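You operate a simulated robot arm through the tools that you are given. There is no shell and no other tool.

You are at the controls of a simulated robot arm. One attempt, no reset.

TASK
Dry the green orange, slide its tray onto the bordered mat, stack the sample tray on top and tick it.
Fine: the fruit tray goes to the mat's middle before you stack or tick; the yellow orange stays wet, all stay in; stack square on the posts; use striped cloth and striped marker and put them back. Set down upright: striped marker.

The check looks at the end state, three seconds after you hand in, the way a careful person would. Anything else that was tipped, shoved, dropped, spilled or broken makes it a failure. Flat cloth is picked up by pressing the open fingertips on it (5 to 10 N) and closing them slowly along it; thin cloth reads only 2 to 8 mm in the jaws.

THE ROBOT
A 6-joint arm with a two-finger gripper, fixed in place. Base frame: the origin is at the foot of the arm, x ahead of it, y to its left, z up; the work surface is at about z = 900. Readings come in mm, rad, newtons and seconds.
Its first joint turns from -2.897 to 2.897 rad. Payload 2.45 kg.
The TCP is the grasp point between the finger pads, 20 mm short of the fingertips. In the tool frame z runs along the fingers and y along their closing line. Largest opening 140 mm; the body of the gripper starts 168 mm behind the TCP.
Orientation is that of the tool frame in the base frame, as [roll, pitch, yaw] about the fixed x, y, z axes, in that order (R = Rz(yaw) Ry(pitch) Rx(roll)). With the fingers straight down and closing along the base's y, the tool's x points along the base's -x, its y along +y and its z along -z.

THE INTERFACE
- The arm moves only by the tool play_rows. Its arguments are lists of equal length, an entry for each row: "dp": the shift along the base's x, y, z in mm, a list of three; "rot": the turn, a rotation vector about the base's x, y, z in rad, a list of three; "fingers": the closure, from 0 (fully open) to 1 (shut). In form: {"dp": [[dx, dy, dz], ...], "rot": [[rx, ry, rz], ...], "fingers": [fingers, ...]}. A call has 1 to 20 rows; each row shifts and turns the commanded pose from where the row before left it. Each row takes 0.2 s and may step no farther than 50 mm and 0.15 rad from the row before; otherwise, or with a gripper value out of range, the whole call is refused. Where a pose cannot be reached the arm comes as near as it can. A force on the tool above 60 N (or 10 N above the force at the start of the call, whichever is more), or a blocked arm, ends the call early, and 0.2 s more pass. Each finger travels about 45 mm/s and halts on what it meets, pressing with about 32 N; the grip force reading is that of the motor and also rises with nothing between the fingers. The clock runs only during rows and for 0.2 s after the last one: add rows that do not move to give the fingers time. It gives the time, the measured TCP pose, the force on the tool (base axes), the opening and the grip force at its end, in the units of the frame above (readings bear some noise), with the torque about the TCP (base axes, N m) and any sound that the robot's microphone picked up.
- Cameras (640 x 400 px; columns grow to the right, rows downward): "scene" is fixed at [400.5, -500.5, 1650.3]; the picture's right is [0.79, -0.61, 0.00], its down [-0.49, -0.63, -0.60] and it looks along [0.37, 0.48, -0.80] (base axes); focal length 317 px, centre (320, 200). "wrist" rides on the gripper at [78, 11, -209] in the tool frame; the picture's right is [-0.14, 0.99, 0.00], its down [-0.92, -0.13, -0.37] and it looks along [-0.37, -0.05, 0.93] (tool axes); focal length 280 px, centre (320, 200). There is no depth. A picture from a camera that has moved, and an enlarged one, comes with that camera's place and axes in the base frame and with its lens.
- snapshot(camera): a new picture of that camera. The clock stands still meanwhile.
- zoom(camera, box): a new picture of the part [left, top, right, bottom] of that camera's present view, enlarged. The clock stands still meanwhile.
- sign_off(): hands the job in; it is judged then, once.

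Nothing tells you positions but the pictures and the camera data. Unless the task says otherwise, let go and move clear before handing in.

The tools are called as name(argument=value, ...) on one line, values as JSON. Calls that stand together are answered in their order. play_rows: Moves the arm, as the interface text tells. Its arguments: {"type":"object","properties":{"dp":{"type":"array"},"rot":{"type":"array"},"fingers":{"type":"array"}},"required":["dp","rot","fingers"]} The other tools are called the same way: snapshot (camera) takes a picture; zoom (camera, box) takes an enlarged picture of a part of a camera's view; sign_off () hands the job in.

At the start:

```text
clock: 0.0
tcp_pos: [865.9, 3.1, 1202.0]
tcp_rot: [3.141, 0.002, -3.14]
force: [0.3, 0.8, 0.8]
ft_torque: [0.02, -0.02, -0.03]
width: 140.1
finger_force: 0.0
```

scene: 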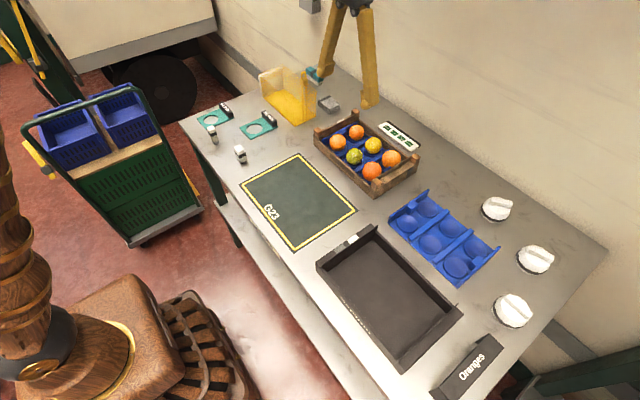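
wrist: 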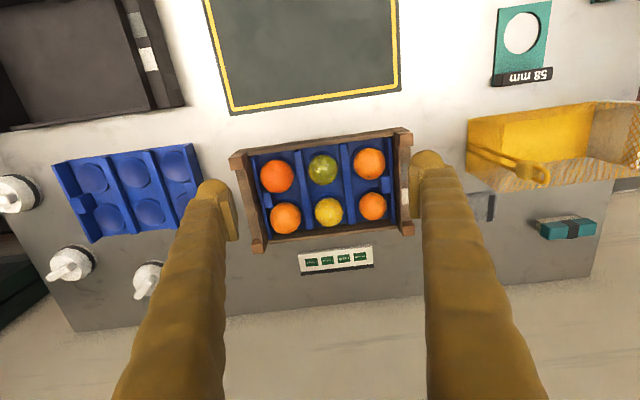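

I see a bench with a wooden fruit crate holding oranges (one green, one yellow), a blue tray, a bordered mat, a black tray, three white knobbed objects (cloths?) and small items on the left. I'll zoom in to identify each item before moving.

zoom(camera="scene", box=[300, 90, 440, 200])

zoom(camera="scene", box=[180, 50, 350, 170])

zoom(camera="scene", box=[380, 180, 580, 340])

zoom(camera="scene", box=[300, 220, 520, 400])

zoom(camera="wrist", box=[220, 120, 420, 280])

zoom(camera="wrist", box=[440, 60, 640, 260])

```text
3.64 times, centred on (370, 145) of scene
camera zoom: at [400.5, -500.5, 1650.3], right [0.79, -0.61, 0.0], down [-0.49, -0.63, -0.6], along [0.37, 0.48, -0.8], focal length 1153 px, centre (138, 400)
```

zoom: 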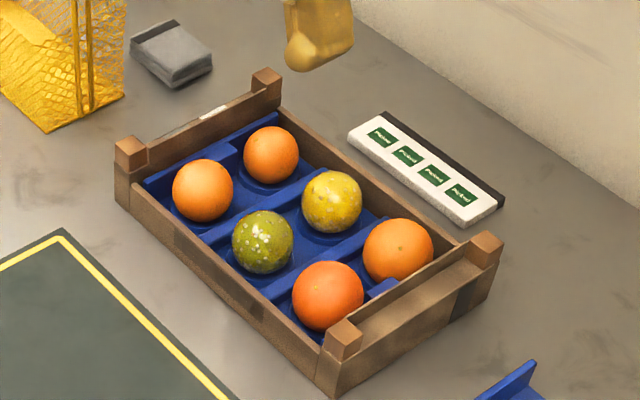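

```text
3.33 times, centred on (265, 110) of scene
camera zoom: at [400.5, -500.5, 1650.3], right [0.79, -0.61, 0.0], down [-0.49, -0.63, -0.6], along [0.37, 0.48, -0.8], focal length 1057 px, centre (503, 500)
```

zoom: 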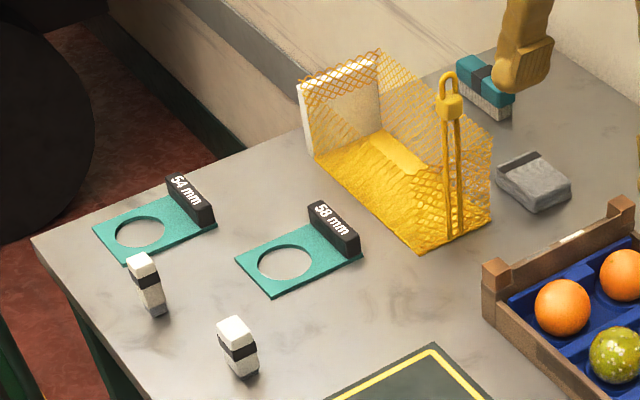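

```text
2.50 times, centred on (480, 260) of scene
camera zoom: at [400.5, -500.5, 1650.3], right [0.79, -0.61, 0.0], down [-0.49, -0.63, -0.6], along [0.37, 0.48, -0.8], focal length 793 px, centre (-80, 50)
```

zoom: 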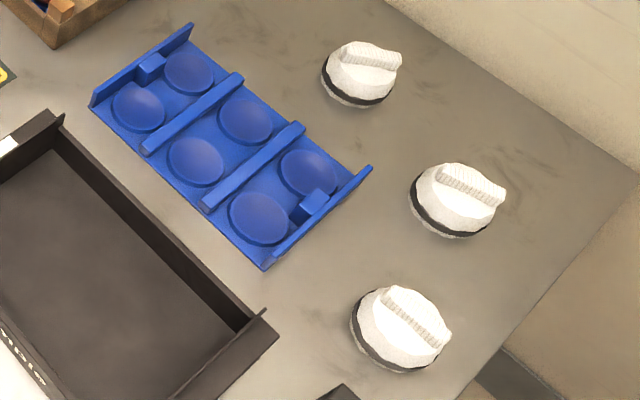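

```text
2.22 times, centred on (410, 310) of scene
camera zoom: at [400.5, -500.5, 1650.3], right [0.79, -0.61, 0.0], down [-0.49, -0.63, -0.6], along [0.37, 0.48, -0.8], focal length 705 px, centre (120, -44)
```

zoom: 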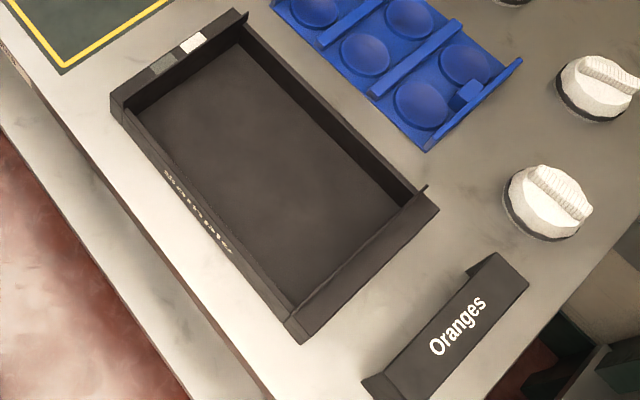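

```text
2.50 times, centred on (320, 200) of wrist
camera zoom: at [785.6, 11.7, 1410.4], right [0.14, 0.99, 0.0], down [0.92, -0.13, 0.37], along [0.37, -0.05, -0.93], focal length 701 px, centre (320, 200)
```

zoom: 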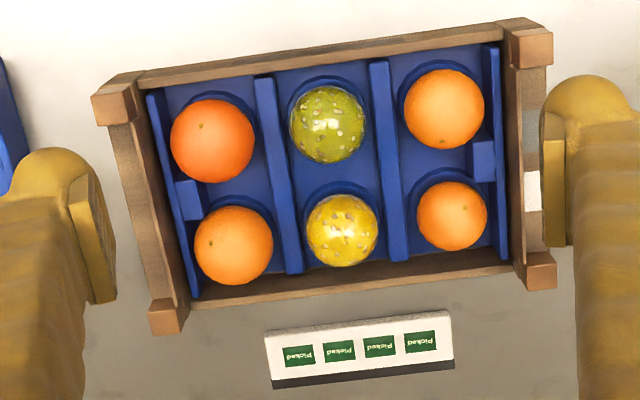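

```text
2.00 times, centred on (540, 160) of wrist
camera zoom: at [785.6, 11.7, 1410.4], right [0.14, 0.99, 0.0], down [0.92, -0.13, 0.37], along [0.37, -0.05, -0.93], focal length 561 px, centre (-120, 280)
```

zoom: 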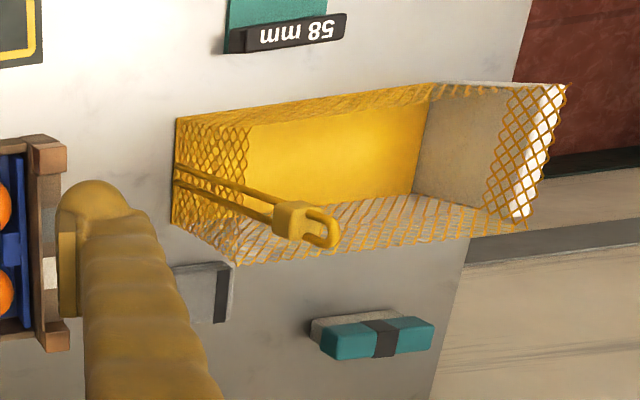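

The wooden crate has corner posts and holds six fruit. Next I need to tell apart the two markers, the two cloth-like items and the tray labels.

zoom(camera="scene", box=[195, 110, 265, 170])

zoom(camera="scene", box=[295, 55, 355, 115])

zoom(camera="scene", box=[310, 220, 390, 270])

zoom(camera="scene", box=[310, 250, 410, 350])

zoom(camera="scene", box=[310, 100, 370, 150])

zoom(camera="wrist", box=[100, 0, 200, 110])

zoom(camera="wrist", box=[460, 180, 620, 260])

```text
6.67 times, centred on (230, 140) of scene
camera zoom: at [400.5, -500.5, 1650.3], right [0.79, -0.61, 0.0], down [-0.49, -0.63, -0.6], along [0.37, 0.48, -0.8], focal length 2114 px, centre (920, 600)
```

zoom: 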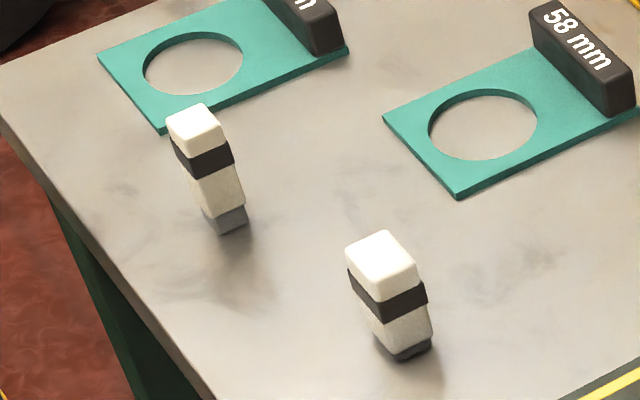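

```text
6.67 times, centred on (325, 85) of scene
camera zoom: at [400.5, -500.5, 1650.3], right [0.79, -0.61, 0.0], down [-0.49, -0.63, -0.6], along [0.37, 0.48, -0.8], focal length 2114 px, centre (287, 967)
```

zoom: 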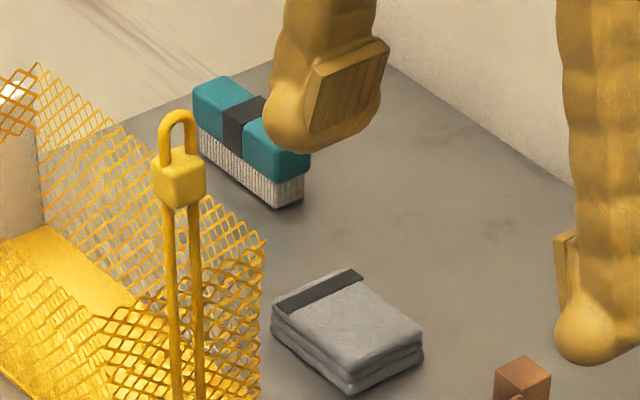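

```text
8.00 times, centred on (350, 245) of scene
camera zoom: at [400.5, -500.5, 1650.3], right [0.79, -0.61, 0.0], down [-0.49, -0.63, -0.6], along [0.37, 0.48, -0.8], focal length 2537 px, centre (80, -160)
```

zoom: 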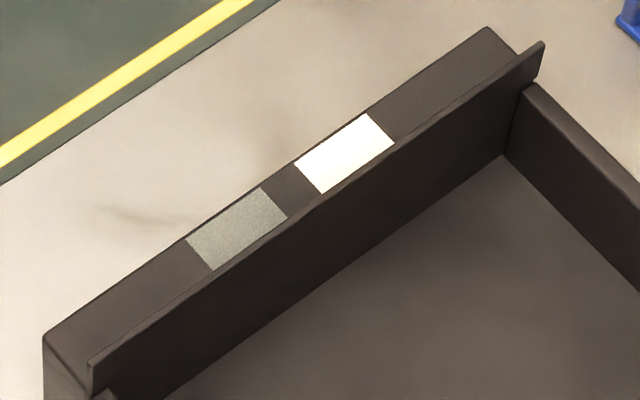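

```text
4.00 times, centred on (360, 300) of scene
camera zoom: at [400.5, -500.5, 1650.3], right [0.79, -0.61, 0.0], down [-0.49, -0.63, -0.6], along [0.37, 0.48, -0.8], focal length 1269 px, centre (160, -200)
```

zoom: 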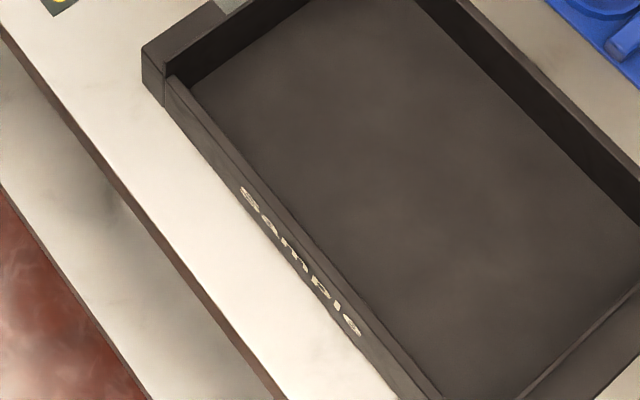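

```text
8.00 times, centred on (340, 125) of scene
camera zoom: at [400.5, -500.5, 1650.3], right [0.79, -0.61, 0.0], down [-0.49, -0.63, -0.6], along [0.37, 0.48, -0.8], focal length 2537 px, centre (160, 800)
```

zoom: 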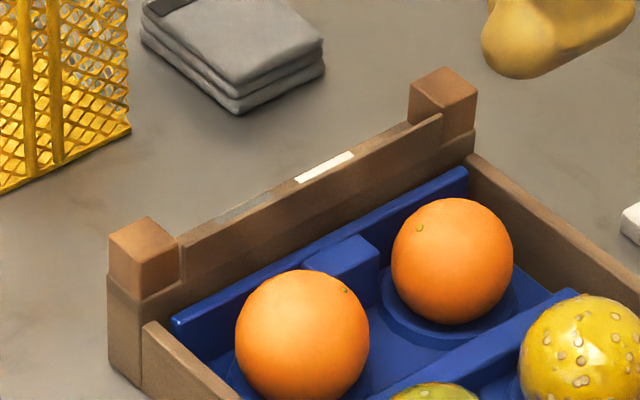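

```text
3.64 times, centred on (150, 55) of wrist
camera zoom: at [785.6, 11.7, 1410.4], right [0.14, 0.99, 0.0], down [0.92, -0.13, 0.37], along [0.37, -0.05, -0.93], focal length 1020 px, centre (938, 727)
```

zoom: 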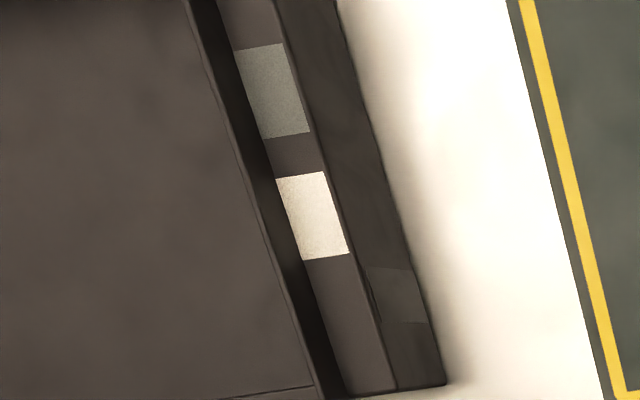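

```text
4.00 times, centred on (540, 220) of wrist
camera zoom: at [785.6, 11.7, 1410.4], right [0.14, 0.99, 0.0], down [0.92, -0.13, 0.37], along [0.37, -0.05, -0.93], focal length 1122 px, centre (-560, 120)
```

zoom: 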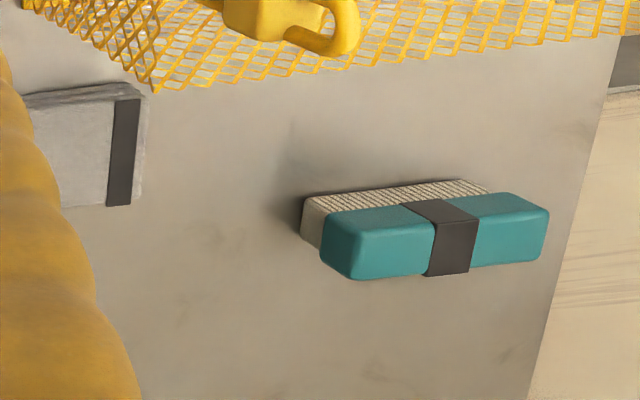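

The grey folded cloth has one dark stripe, and the teal item is a brush. Both small markers have bands and I can't tell them apart yet. I'll move high over the black sample tray to look closely at its walls and label.

play_rows(dp=[[-24.7, -31.3, 0], [-24.7, -31.3, 0], [-24.7, -31.3, 0], [-24.7, -31.3, 0], [-24.7, -31.3, 0], [-24.7, -31.3, 0], [-24.7, -31.3, 0], [-24.7, -31.3, 0], [-24.7, -31.3, 0], [-24.7, -31.3, 0], [-24.7, -31.3, 0], [-24.7, -31.3, 0]], rot=[[0, 0, 0], [0, 0, 0], [0, 0, 0], [0, 0, 0], [0, 0, 0], [0, 0, 0], [0, 0, 0], [0, 0, 0], [0, 0, 0], [0, 0, 0], [0, 0, 0], [0, 0, 0]], fingers=[0, 0, 0, 0, 0, 0, 0, 0, 0, 0, 0, 0])

snapshot(camera="wrist")

snapshot(camera="scene")

```text
clock: 2.6
tcp_pos: [567.3, -372.3, 1202.8]
tcp_rot: [3.141, 0.001, 3.142]
force: [0.2, 0.5, 0.4]
ft_torque: [-0.01, 0.0, 0.04]
width: 140.0
finger_force: 0.1
```

```text
taken
camera wrist: at [488.8, -363.8, 1411.2], right [0.14, 0.99, 0.0], down [0.92, -0.13, 0.37], along [0.36, -0.05, -0.93], focal length 280 px, centre (320, 200)
```

wrist: 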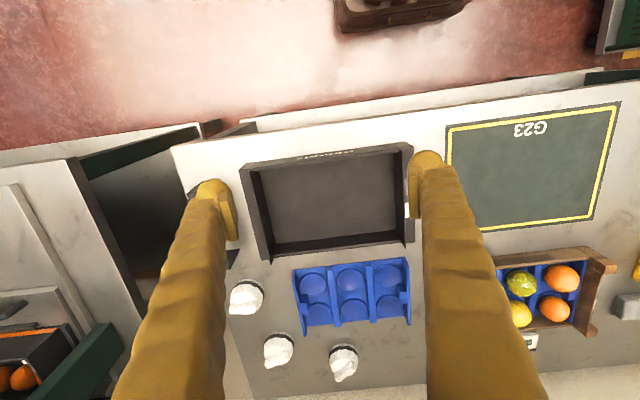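

```text
taken
```

scene: 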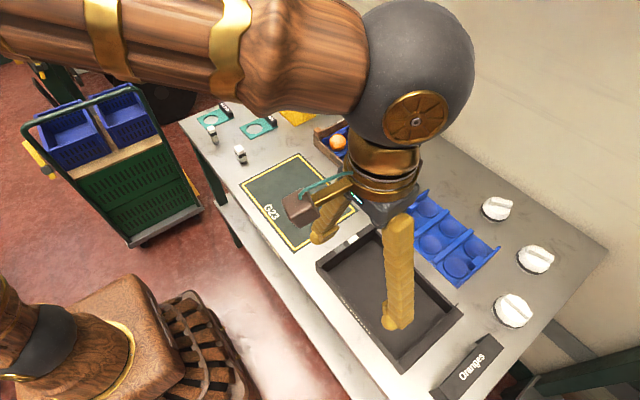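

The tray sits centrally under the wrist camera. I'll zoom in to read its structure.

zoom(camera="wrist", box=[230, 130, 430, 270])

zoom(camera="wrist", box=[240, 140, 330, 200])

zoom(camera="wrist", box=[220, 250, 420, 390])

```text
2.86 times, centred on (330, 200) of wrist
camera zoom: at [488.8, -363.8, 1411.2], right [0.14, 0.99, 0.0], down [0.92, -0.13, 0.37], along [0.36, -0.05, -0.93], focal length 801 px, centre (291, 200)
```

zoom: 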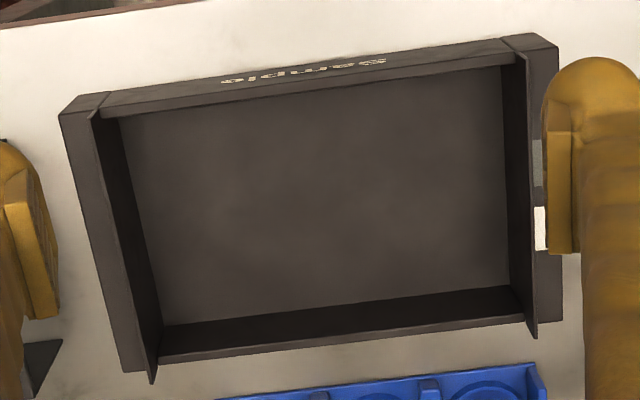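

```text
6.67 times, centred on (285, 170) of wrist
camera zoom: at [488.8, -363.8, 1411.2], right [0.14, 0.99, 0.0], down [0.92, -0.13, 0.37], along [0.36, -0.05, -0.93], focal length 1869 px, centre (553, 400)
```

zoom: 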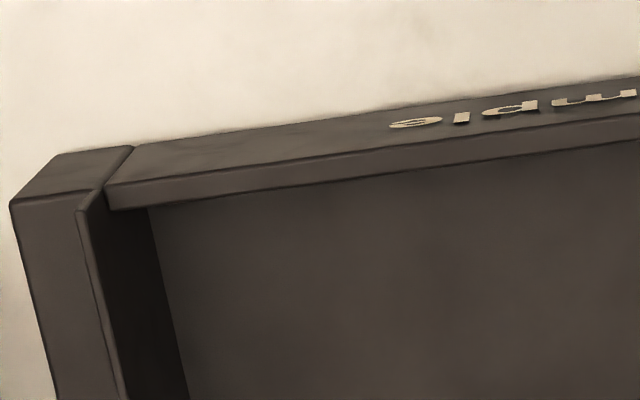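

```text
2.86 times, centred on (320, 320) of wrist
camera zoom: at [488.8, -363.8, 1411.2], right [0.14, 0.99, 0.0], down [0.92, -0.13, 0.37], along [0.36, -0.05, -0.93], focal length 801 px, centre (320, -143)
```

zoom: 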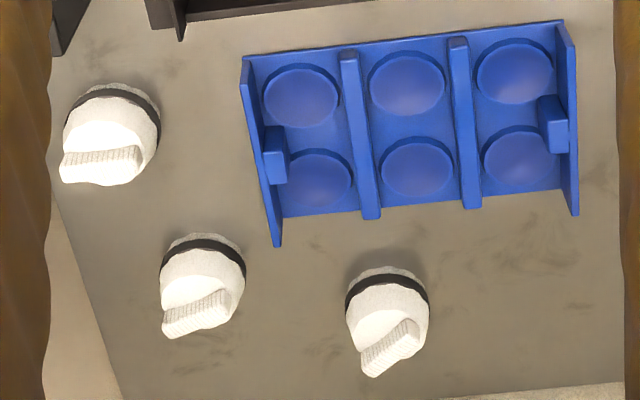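

The sample tray is about 185 x 295 mm and roughly 40 mm high. It has a thin-walled floor and end ledges carrying a grey patch and a white patch. I'll go closer to those patches.

play_rows(dp=[[12.2, 25.7, -23.8], [12.2, 25.7, -23.8], [12.2, 25.7, -23.8], [12.2, 25.7, -23.8], [12.2, 25.7, -23.8], [12.2, 25.7, -23.8]], rot=[[0, 0, 0], [0, 0, 0], [0, 0, 0], [0, 0, 0], [0, 0, 0], [0, 0, 0]], fingers=[0, 0, 0, 0, 0, 0])

snapshot(camera="wrist")

zoom(camera="wrist", box=[220, 120, 420, 300])

```text
clock: 4.0
tcp_pos: [641.2, -217.7, 1061.4]
tcp_rot: [-3.141, 0.0, -3.141]
force: [-0.6, -0.2, 0.3]
ft_torque: [-0.01, 0.01, 0.01]
width: 140.0
finger_force: 0.2
```

```text
taken
camera wrist: at [562.6, -208.1, 1268.3], right [0.14, 0.99, 0.0], down [0.92, -0.13, 0.37], along [0.37, -0.05, -0.93], focal length 280 px, centre (320, 200)
```

wrist: 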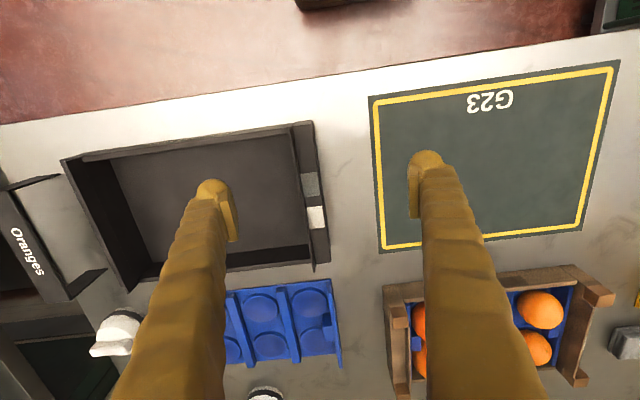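

```text
2.22 times, centred on (320, 210) of wrist
camera zoom: at [562.6, -208.1, 1268.3], right [0.14, 0.99, 0.0], down [0.92, -0.13, 0.37], along [0.37, -0.05, -0.93], focal length 623 px, centre (320, 178)
```

zoom: 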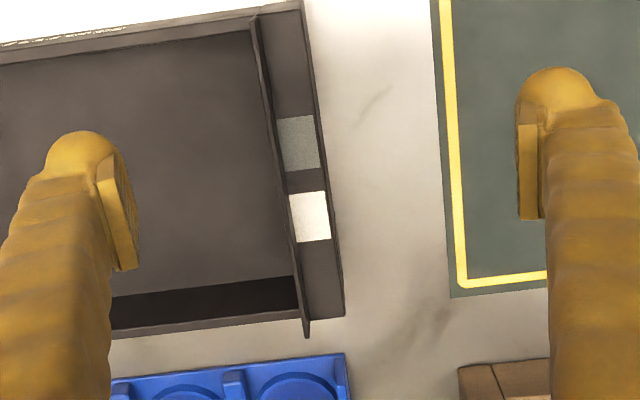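

zoom(camera="wrist", box=[290, 115, 350, 275])

zoom(camera="wrist", box=[295, 165, 335, 235])

zoom(camera="wrist", box=[360, 60, 640, 270])

```text
2.50 times, centred on (320, 195) of wrist
camera zoom: at [562.6, -208.1, 1268.3], right [0.14, 0.99, 0.0], down [0.92, -0.13, 0.37], along [0.37, -0.05, -0.93], focal length 701 px, centre (320, 212)
```

zoom: 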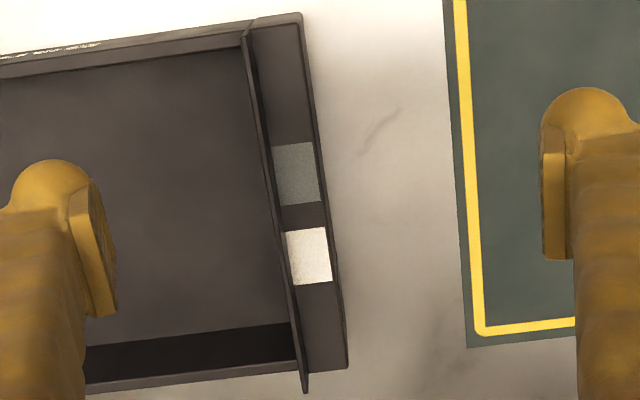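

```text
5.71 times, centred on (315, 200) of wrist
camera zoom: at [562.6, -208.1, 1268.3], right [0.14, 0.99, 0.0], down [0.92, -0.13, 0.37], along [0.37, -0.05, -0.93], focal length 1602 px, centre (349, 200)
```

zoom: 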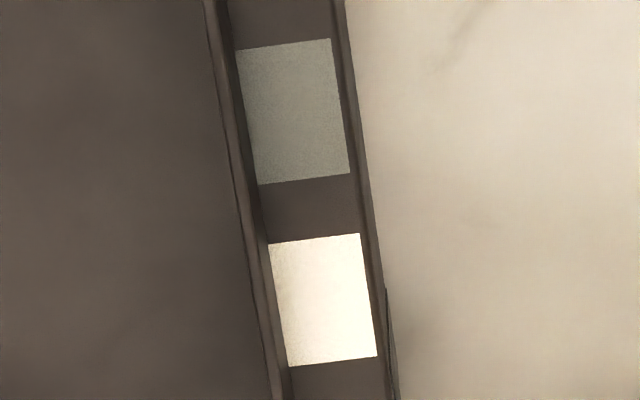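

```text
1.90 times, centred on (500, 165) of wrist
camera zoom: at [562.6, -208.1, 1268.3], right [0.14, 0.99, 0.0], down [0.92, -0.13, 0.37], along [0.37, -0.05, -0.93], focal length 534 px, centre (-23, 267)
```

zoom: 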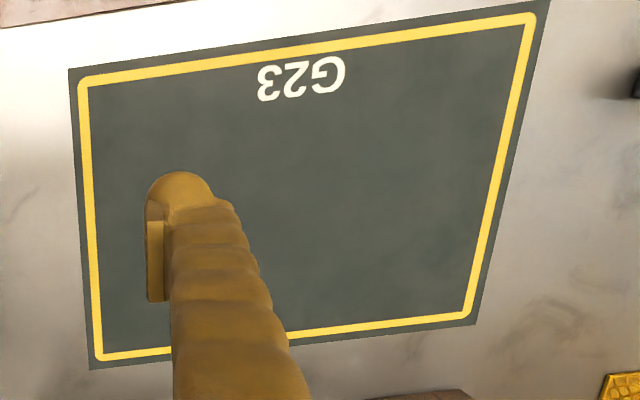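

Both patches on the tray are plain, one grey and one white. Now I'll look at the two markers on the left, near (610,357) and (638,216).

play_rows(dp=[[-6.6, 39.5, 3], [-6.6, 39.5, 3], [-6.6, 39.5, 3], [-6.6, 39.5, 3], [-6.6, 39.5, 3], [-6.6, 39.5, 3], [-6.6, 39.5, 3], [-6.6, 39.5, 3], [-6.6, 39.5, 3], [-6.6, 39.5, 3], [-6.6, 39.5, 3], [-6.6, 39.5, 3], [-6.6, 39.5, 3]], rot=[[0, 0, 0], [0, 0, 0], [0, 0, 0], [0, 0, 0], [0, 0, 0], [0, 0, 0], [0, 0, 0], [0, 0, 0], [0, 0, 0], [0, 0, 0], [0, 0, 0], [0, 0, 0], [0, 0, 0]], fingers=[0, 0, 0, 0, 0, 0, 0, 0, 0, 0, 0, 0, 0])

snapshot(camera="wrist")

zoom(camera="wrist", box=[230, 140, 420, 270])

```text
clock: 6.8
tcp_pos: [555.8, 293.9, 1098.5]
tcp_rot: [3.141, -0.001, -3.14]
force: [-0.6, 0.8, -0.8]
ft_torque: [0.01, -0.01, 0.02]
width: 139.8
finger_force: 0.0
```

```text
taken
camera wrist: at [476.5, 303.4, 1307.4], right [0.14, 0.99, 0.0], down [0.92, -0.13, 0.37], along [0.37, -0.05, -0.93], focal length 280 px, centre (320, 200)
```

wrist: 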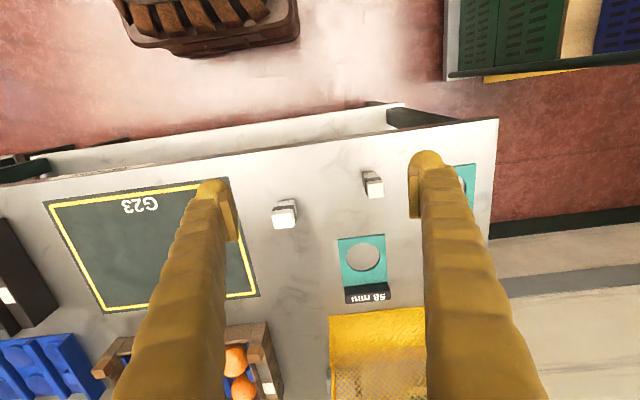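

```text
3.08 times, centred on (325, 205) of wrist
camera zoom: at [476.5, 303.4, 1307.4], right [0.14, 0.99, 0.0], down [0.92, -0.13, 0.37], along [0.37, -0.05, -0.93], focal length 863 px, centre (305, 185)
```

zoom: 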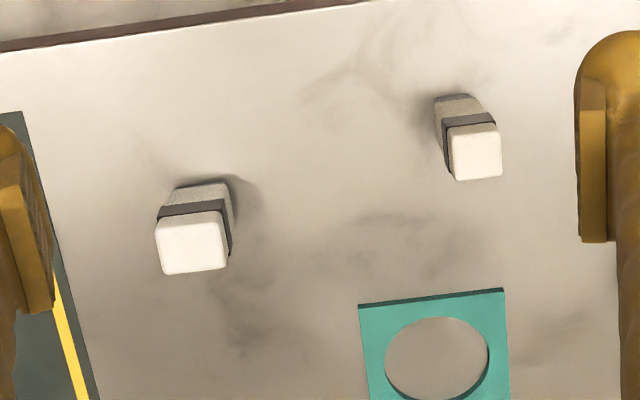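

Both small blocks have a dark band, so I'll enlarge each as much as possible to see their tips.

zoom(camera="scene", box=[203, 118, 227, 148])

zoom(camera="scene", box=[228, 138, 252, 168])

zoom(camera="wrist", box=[265, 185, 305, 235])

zoom(camera="wrist", box=[350, 160, 395, 205])

```text
13.33 times, centred on (215, 133) of scene
camera zoom: at [400.5, -500.5, 1650.3], right [0.79, -0.61, 0.0], down [-0.49, -0.63, -0.6], along [0.37, 0.48, -0.8], focal length 4229 px, centre (1720, 1093)
```

zoom: 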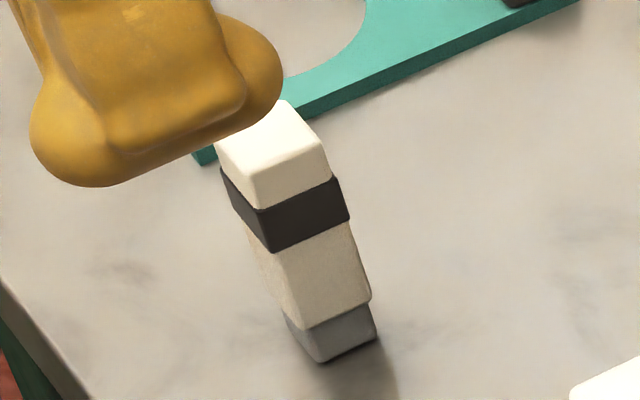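

```text
13.33 times, centred on (240, 153) of scene
camera zoom: at [400.5, -500.5, 1650.3], right [0.79, -0.61, 0.0], down [-0.49, -0.63, -0.6], along [0.37, 0.48, -0.8], focal length 4229 px, centre (1387, 827)
```

zoom: 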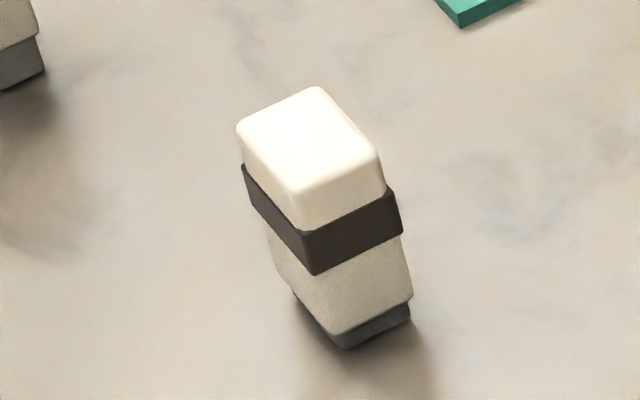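

```text
8.00 times, centred on (285, 210) of wrist
camera zoom: at [476.5, 303.4, 1307.4], right [0.14, 0.99, 0.0], down [0.92, -0.13, 0.37], along [0.37, -0.05, -0.93], focal length 2243 px, centre (600, 120)
```

zoom: 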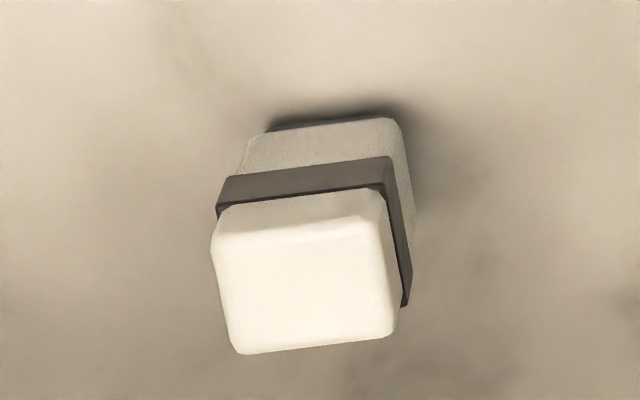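

```text
8.89 times, centred on (372, 182) of wrist
camera zoom: at [476.5, 303.4, 1307.4], right [0.14, 0.99, 0.0], down [0.92, -0.13, 0.37], along [0.37, -0.05, -0.93], focal length 2492 px, centre (-147, 356)
```

zoom: 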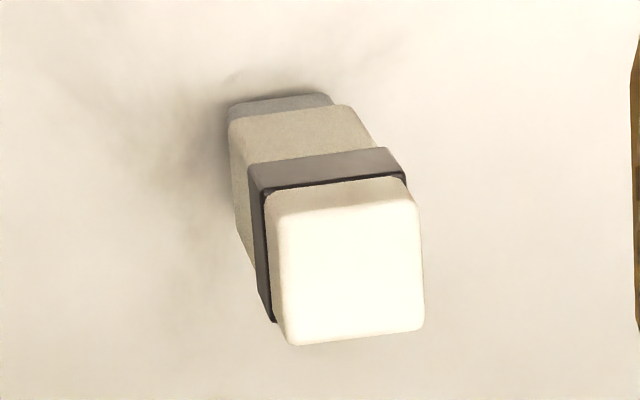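

Block A near (610,350) is a slender square stick about 65 mm tall with a grey nib, so I take it as the marker. Block B near (635,217) is stubbier with a dark pad, so it looks like a stamp. Next I'll inspect the cloth near (1038,268).

play_rows(dp=[[0, 0, 30], [36.75, -4, 4], [36.75, -4, 4], [36.75, -4, 4], [36.75, -4, 4], [36.75, -4, 4], [36.75, -4, 4], [36.75, -4, 4], [36.75, -4, 4]], rot=[[0, 0, 0], [0, 0, 0], [0, 0, 0], [0, 0, 0], [0, 0, 0], [0, 0, 0], [0, 0, 0], [0, 0, 0], [0, 0, 0]], fingers=[0, 0, 0, 0, 0, 0, 0, 0, 0])

snapshot(camera="wrist")

zoom(camera="wrist", box=[220, 180, 420, 320])

```text
clock: 8.8
tcp_pos: [851.4, 261.5, 1162.1]
tcp_rot: [-3.141, 0.003, -3.141]
force: [1.0, -0.5, 0.4]
ft_torque: [0.05, -0.03, 0.0]
width: 139.8
finger_force: 0.0
```

```text
taken
camera wrist: at [771.6, 270.9, 1369.3], right [0.14, 0.99, 0.0], down [0.92, -0.13, 0.37], along [0.37, -0.05, -0.93], focal length 280 px, centre (320, 200)
```

wrist: 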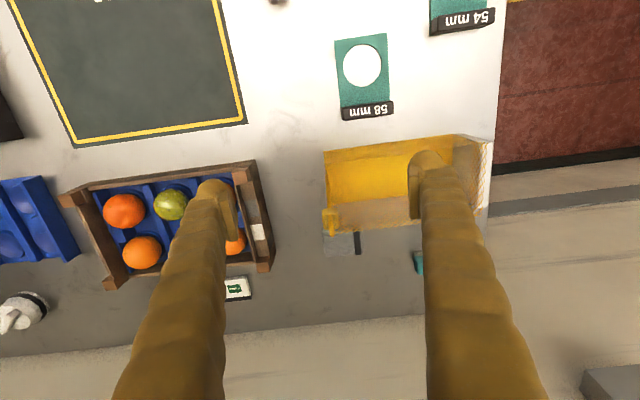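

```text
2.86 times, centred on (320, 250) of wrist
camera zoom: at [771.6, 270.9, 1369.3], right [0.14, 0.99, 0.0], down [0.92, -0.13, 0.37], along [0.37, -0.05, -0.93], focal length 801 px, centre (320, 57)
```

zoom: 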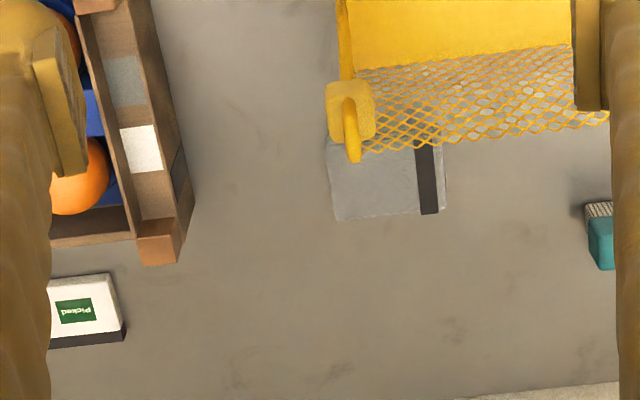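

The cloth lies at about (1042,274), just beyond a net basket whose zip tab stands near (925,262) and up to about z 1090. It is past vertical reach, so I need a tilted tool with the camera turned to the far side. I'll turn the tool half a turn at height and look again.

play_rows(dp=[[0, 0, 20], [0, 0, 20], [0, 0, 0], [0, 0, 0], [0, 0, 0], [0, 0, 0], [0, 0, 0], [0, 0, 0], [0, 0, 0], [0, 0, 0], [0, 0, 0], [0, 0, 0], [0, 0, 0]], rot=[[0, 0, 0], [0, 0, 0], [0, 0, 0.1428], [0, 0, 0.1428], [0, 0, 0.1428], [0, 0, 0.1428], [0, 0, 0.1428], [0, 0, 0.1428], [0, 0, 0.1428], [0, 0, 0.1428], [0, 0, 0.1428], [0, 0, 0.1428], [0, 0, 0.1428]], fingers=[0, 0, 0, 0, 0, 0, 0, 0, 0, 0, 0, 0, 0])

snapshot(camera="wrist")

```text
clock: 11.6
tcp_pos: [849.9, 261.7, 1200.1]
tcp_rot: [3.14, 0.0, -1.568]
force: [0.3, -0.3, 1.5]
ft_torque: [-0.02, -0.01, 0.0]
width: 139.9
finger_force: 0.0
```

```text
taken
camera wrist: at [838.7, 183.0, 1408.7], right [-0.99, 0.14, 0.0], down [0.13, 0.92, 0.37], along [0.05, 0.37, -0.93], focal length 280 px, centre (320, 200)
```

wrist: 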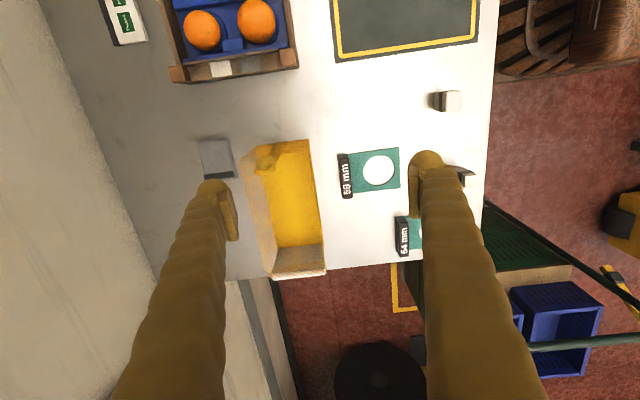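

zoom(camera="wrist", box=[160, 110, 340, 290])

zoom(camera="wrist", box=[180, 120, 260, 200])

zoom(camera="wrist", box=[90, 0, 310, 100])

```text
2.22 times, centred on (250, 200) of wrist
camera zoom: at [838.7, 183.0, 1408.7], right [-0.99, 0.14, 0.0], down [0.13, 0.92, 0.37], along [0.05, 0.37, -0.93], focal length 623 px, centre (476, 200)
```

zoom: 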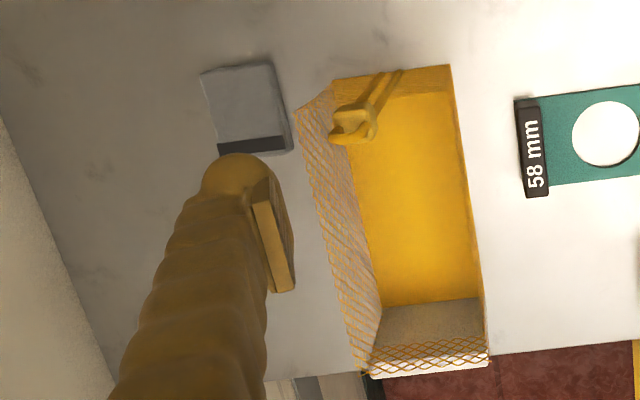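

```text
5.00 times, centred on (220, 160) of wrist
camera zoom: at [838.7, 183.0, 1408.7], right [-0.99, 0.14, 0.0], down [0.13, 0.92, 0.37], along [0.05, 0.37, -0.93], focal length 1402 px, centre (820, 400)
```

zoom: 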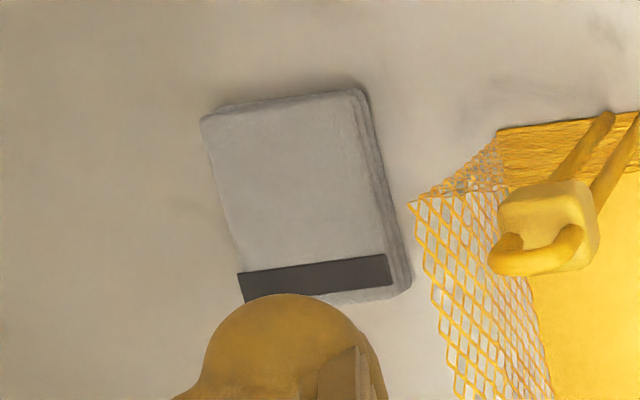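

```text
2.91 times, centred on (200, 50) of wrist
camera zoom: at [838.7, 183.0, 1408.7], right [-0.99, 0.14, 0.0], down [0.13, 0.92, 0.37], along [0.05, 0.37, -0.93], focal length 816 px, centre (669, 636)
```

zoom: 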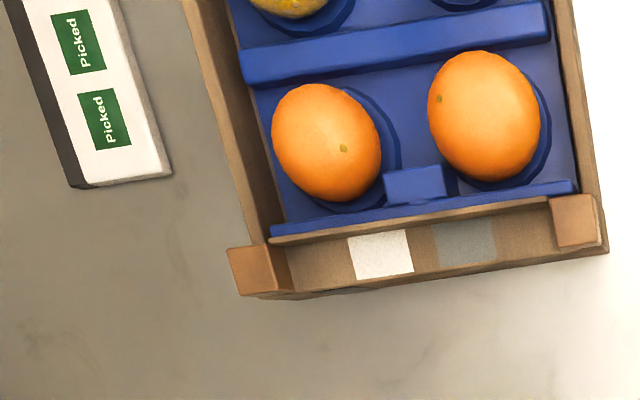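

The cloth measures about 58 x 70 mm with its stripe on the +y edge. Its centre is near (1038,276) and its top around z 918. I'll finish the half turn, tilt the fingers outward and test the reach high up.

play_rows(dp=[[0, 0, 0], [0, 0, 0], [0, 0, 0], [0, 0, 0], [0, 0, 0], [0, 0, 0], [0, 0, 0], [0, 0, 0], [0, 0, 0], [0, 0, 0], [0, 0, 0], [0, 0, 0], [0, 0, 0]], rot=[[0, 0, 0.1428], [0, 0, 0.1428], [0, 0, 0.1428], [0, 0, 0.1428], [0, 0, 0.1428], [0, 0, 0.1428], [0, 0, 0.1428], [0, 0, 0.1428], [0, 0, 0.1428], [0, 0, 0.1428], [0, 0, 0.1428], [0, -0.15, 0], [0, -0.15, 0]], fingers=[0, 0, 0, 0, 0, 0, 0, 0, 0, 0, 0, 0, 0])

play_rows(dp=[[40, 2, 0], [40, 2, 0], [40, 2, 0], [40, 2, 0], [18, 2, 0]], rot=[[0, 0, 0], [0, 0, 0], [0, 0, 0], [0, 0, 0], [0, 0, 0]], fingers=[0, 0, 0, 0, 0])

snapshot(camera="wrist")

snapshot(camera="scene")

```text
clock: 14.4
tcp_pos: [849.8, 262.0, 1200.2]
tcp_rot: [3.14, -0.301, 0.001]
force: [-0.7, 0.4, 0.2]
ft_torque: [-0.04, 0.02, 0.01]
width: 140.0
finger_force: 0.0
```

```text
clock: 15.6
tcp_pos: [1029.5, 273.0, 1201.7]
tcp_rot: [-3.139, -0.302, 0.0]
force: [-0.4, -0.3, 0.9]
ft_torque: [0.02, 0.01, 0.02]
width: 140.0
finger_force: 0.0
```

```text
taken
camera wrist: at [1040.2, 260.8, 1422.7], right [-0.13, -0.99, -0.04], down [-0.99, 0.13, 0.08], along [-0.07, 0.05, -1.0], focal length 280 px, centre (320, 200)
```

wrist: 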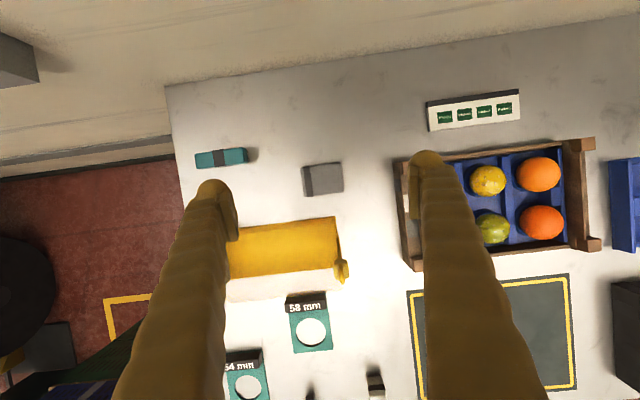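

```text
taken
```

scene: 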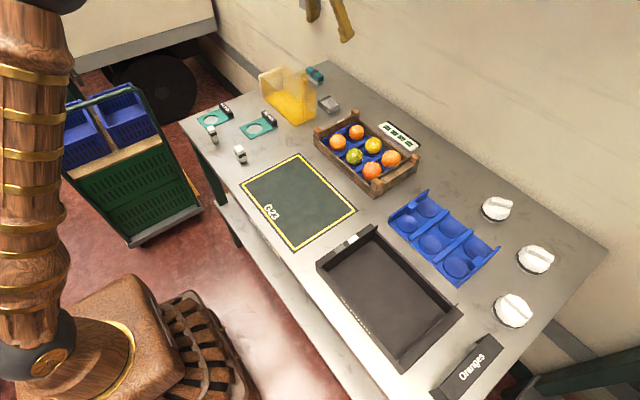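

Reach is fine at a 17° tilt, and the camera now looks almost straight down on the cloth. I'll measure from here.

zoom(camera="wrist", box=[280, 140, 370, 220])

zoom(camera="wrist", box=[220, 200, 360, 310])

zoom(camera="wrist", box=[390, 120, 620, 290])

```text
5.00 times, centred on (325, 180) of wrist
camera zoom: at [1040.2, 260.8, 1422.7], right [-0.13, -0.99, -0.04], down [-0.99, 0.13, 0.08], along [-0.07, 0.05, -1.0], focal length 1402 px, centre (295, 300)
```

zoom: 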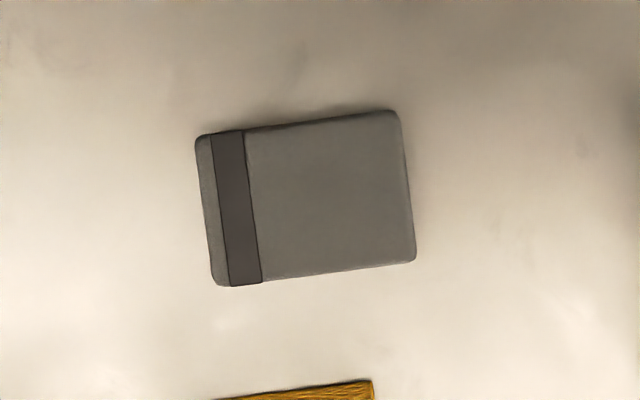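

```text
3.64 times, centred on (290, 255) of wrist
camera zoom: at [1040.2, 260.8, 1422.7], right [-0.13, -0.99, -0.04], down [-0.99, 0.13, 0.08], along [-0.07, 0.05, -1.0], focal length 1020 px, centre (429, 0)
```

zoom: 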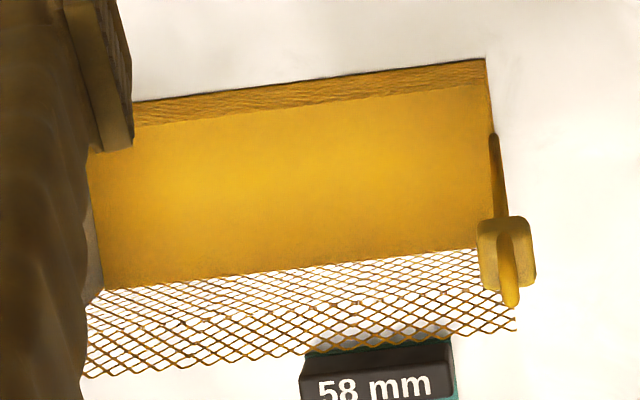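

```text
2.35 times, centred on (505, 205) of wrist
camera zoom: at [1040.2, 260.8, 1422.7], right [-0.13, -0.99, -0.04], down [-0.99, 0.13, 0.08], along [-0.07, 0.05, -1.0], focal length 660 px, centre (-115, 188)
```

zoom: 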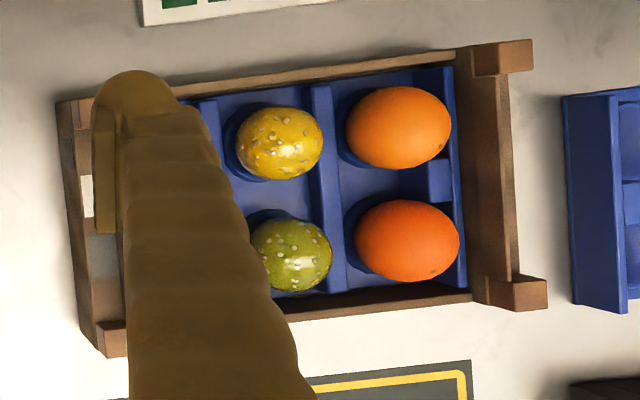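

The cloth's top face spans x 1009–1063 and y 242–315, axis-aligned. I'll lower toward it in stages and check that the arm still reaches.

play_rows(dp=[[1, 1, -36], [1, 1, -36], [1, 1, -36], [1, 1, -36], [0.5, 0.8, -36], [0.5, 0.8, -36]], rot=[[0, 0, 0], [0, 0, 0], [0, 0, 0], [0, 0, 0], [0, 0, 0], [0, 0, 0]], fingers=[0, 0, 0, 0, 0, 0])

snapshot(camera="wrist")

zoom(camera="scene", box=[250, 20, 420, 140])

```text
clock: 17.0
tcp_pos: [1032.5, 277.9, 984.3]
tcp_rot: [-3.14, -0.3, 0.001]
force: [-0.1, 0.1, 1.4]
ft_torque: [0.01, 0.0, -0.02]
width: 140.0
finger_force: 0.0
```

```text
taken
camera wrist: at [1044.0, 266.0, 1206.5], right [-0.13, -0.99, -0.04], down [-0.99, 0.13, 0.08], along [-0.07, 0.05, -1.0], focal length 280 px, centre (320, 200)
```

wrist: 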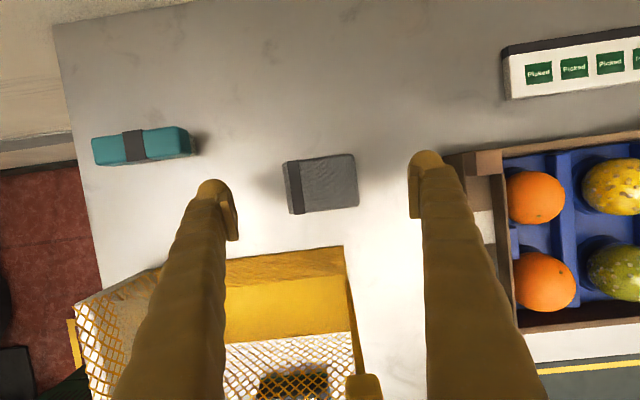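

```text
3.33 times, centred on (335, 80) of scene
camera zoom: at [400.5, -500.5, 1650.3], right [0.79, -0.61, 0.0], down [-0.49, -0.63, -0.6], along [0.37, 0.48, -0.8], focal length 1057 px, centre (270, 600)
```

zoom: 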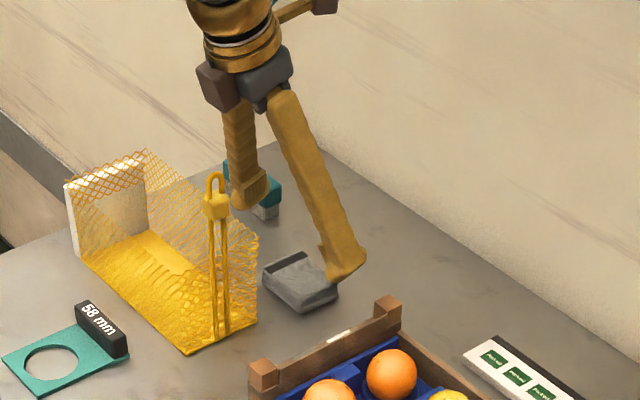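

play_rows(dp=[[0, 0, 0], [0, 0, 0]], rot=[[0, 0.1, 0], [0, 0, 0]], fingers=[0, 0])

zoom(camera="wrist", box=[260, 100, 400, 230])

```text
clock: 17.6
tcp_pos: [1031.7, 277.9, 984.2]
tcp_rot: [3.141, -0.198, -0.001]
force: [-0.2, -0.2, 0.3]
ft_torque: [-0.01, -0.02, -0.01]
width: 140.0
finger_force: 0.1
```

```text
3.08 times, centred on (330, 165) of wrist
camera zoom: at [1066.7, 265.7, 1203.4], right [-0.14, -0.99, -0.03], down [-0.98, 0.13, 0.18], along [-0.17, 0.05, -0.98], focal length 863 px, centre (289, 308)
```

zoom: 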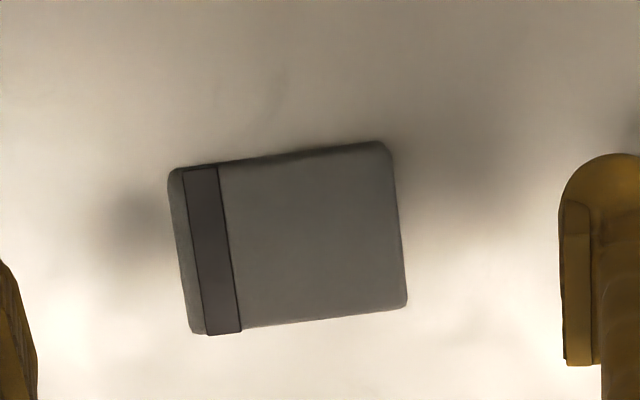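

The pose holds at 11° too. I'll reduce the tilt a bit more so the fingertips sit flatter.

play_rows(dp=[[2, 0, -12], [2, 0, -12]], rot=[[0, 0.05, 0], [0, 0.05, 0]], fingers=[0, 0])

```text
clock: 18.2
tcp_pos: [1037.1, 277.9, 960.7]
tcp_rot: [-3.141, -0.098, -0.001]
force: [-0.3, -0.1, 0.0]
ft_torque: [0.0, -0.03, 0.0]
width: 139.9
finger_force: 0.0
```

play_rows(dp=[[0, 0, -8], [0, 0, 0]], rot=[[0, 0.098, 0], [0, 0, 0]], fingers=[0, 0])

zoom(camera="scene", box=[250, 20, 420, 140])

snapshot(camera="wrist")

```text
clock: 18.8
tcp_pos: [1035.5, 277.2, 951.9]
tcp_rot: [-3.141, -0.002, 0.0]
force: [-0.3, 0.9, 0.0]
ft_torque: [-0.03, 0.03, -0.02]
width: 140.0
finger_force: 0.1
```

```text
3.33 times, centred on (335, 80) of scene
camera zoom: at [400.5, -500.5, 1650.3], right [0.79, -0.61, 0.0], down [-0.49, -0.63, -0.6], along [0.37, 0.48, -0.8], focal length 1057 px, centre (270, 600)
```

zoom: 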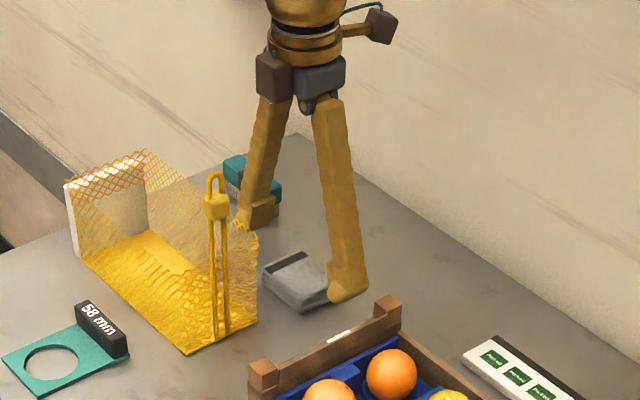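

```text
taken
camera wrist: at [1113.5, 265.8, 1160.9], right [-0.14, -0.99, 0.0], down [-0.92, 0.13, 0.37], along [-0.36, 0.05, -0.93], focal length 280 px, centre (320, 200)
```

wrist: 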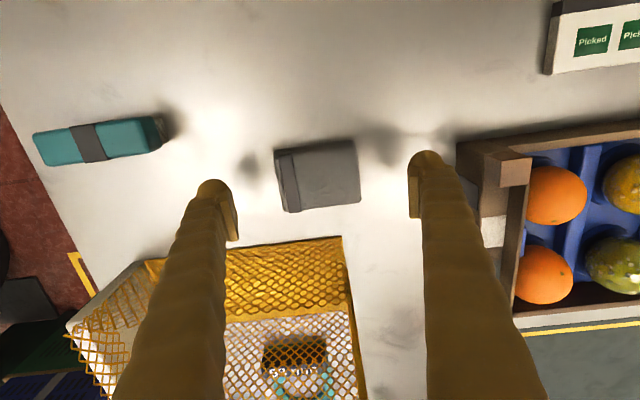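

The arm reaches the cloth with the tool vertical. I'll lower so the tips are about 5 mm above the bench, straddling the cloth along y.

play_rows(dp=[[0, 0.8, -14], [0, 0, -13], [0, 0, 0]], rot=[[0, 0, 0], [0, 0, 0], [0, 0, 0]], fingers=[0.1, 0.2, 0.3])

snapshot(camera="wrist")

```text
clock: 19.6
tcp_pos: [1037.2, 278.9, 926.1]
tcp_rot: [3.14, -0.001, 0.0]
force: [0.8, 0.0, 0.4]
ft_torque: [0.01, -0.03, -0.01]
width: 98.1
finger_force: 0.1
```

```text
taken
camera wrist: at [1113.7, 266.6, 1133.5], right [-0.14, -0.99, 0.0], down [-0.92, 0.13, 0.37], along [-0.36, 0.05, -0.93], focal length 280 px, centre (320, 200)
```

wrist: 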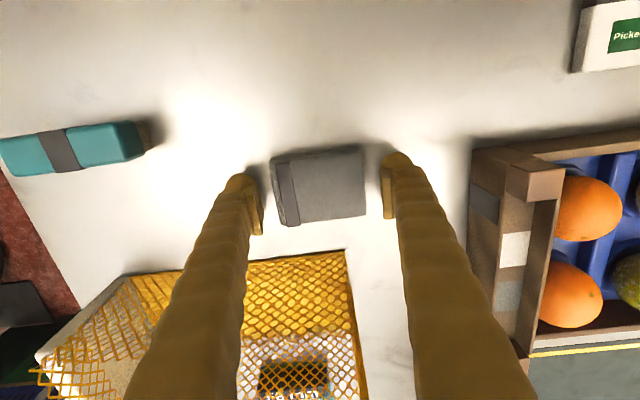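

The fingers straddle the cloth evenly. I'll close gradually and watch for contact.

play_rows(dp=[[0, 0, 0], [0, 0, 0], [0, 0, 0], [0, 0, 0], [0, 0, 0]], rot=[[0, 0, 0], [0, 0, 0], [0, 0, 0], [0, 0, 0], [0, 0, 0]], fingers=[0.36, 0.42, 0.46, 0.49, 0.51])

zoom(camera="wrist", box=[220, 120, 440, 260])

```text
clock: 20.8
tcp_pos: [1036.3, 278.0, 925.4]
tcp_rot: [3.141, -0.003, 0.001]
force: [-0.4, 0.8, 0.6]
ft_torque: [0.02, 0.0, 0.04]
width: 74.4
finger_force: 32.0
```

```text
2.86 times, centred on (330, 190) of wrist
camera zoom: at [1113.7, 266.6, 1133.6], right [-0.14, -0.99, 0.0], down [-0.92, 0.13, 0.37], along [-0.36, 0.05, -0.93], focal length 801 px, centre (291, 229)
```

zoom: 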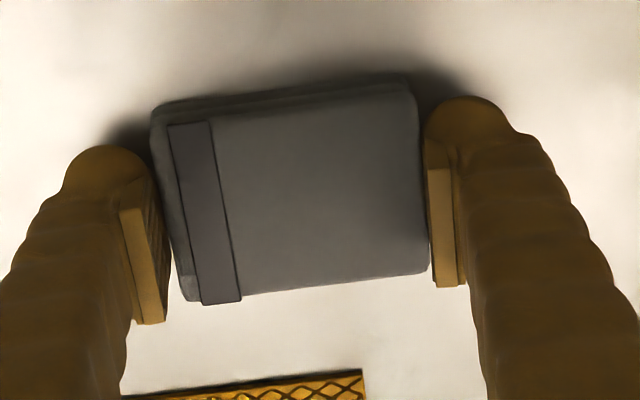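

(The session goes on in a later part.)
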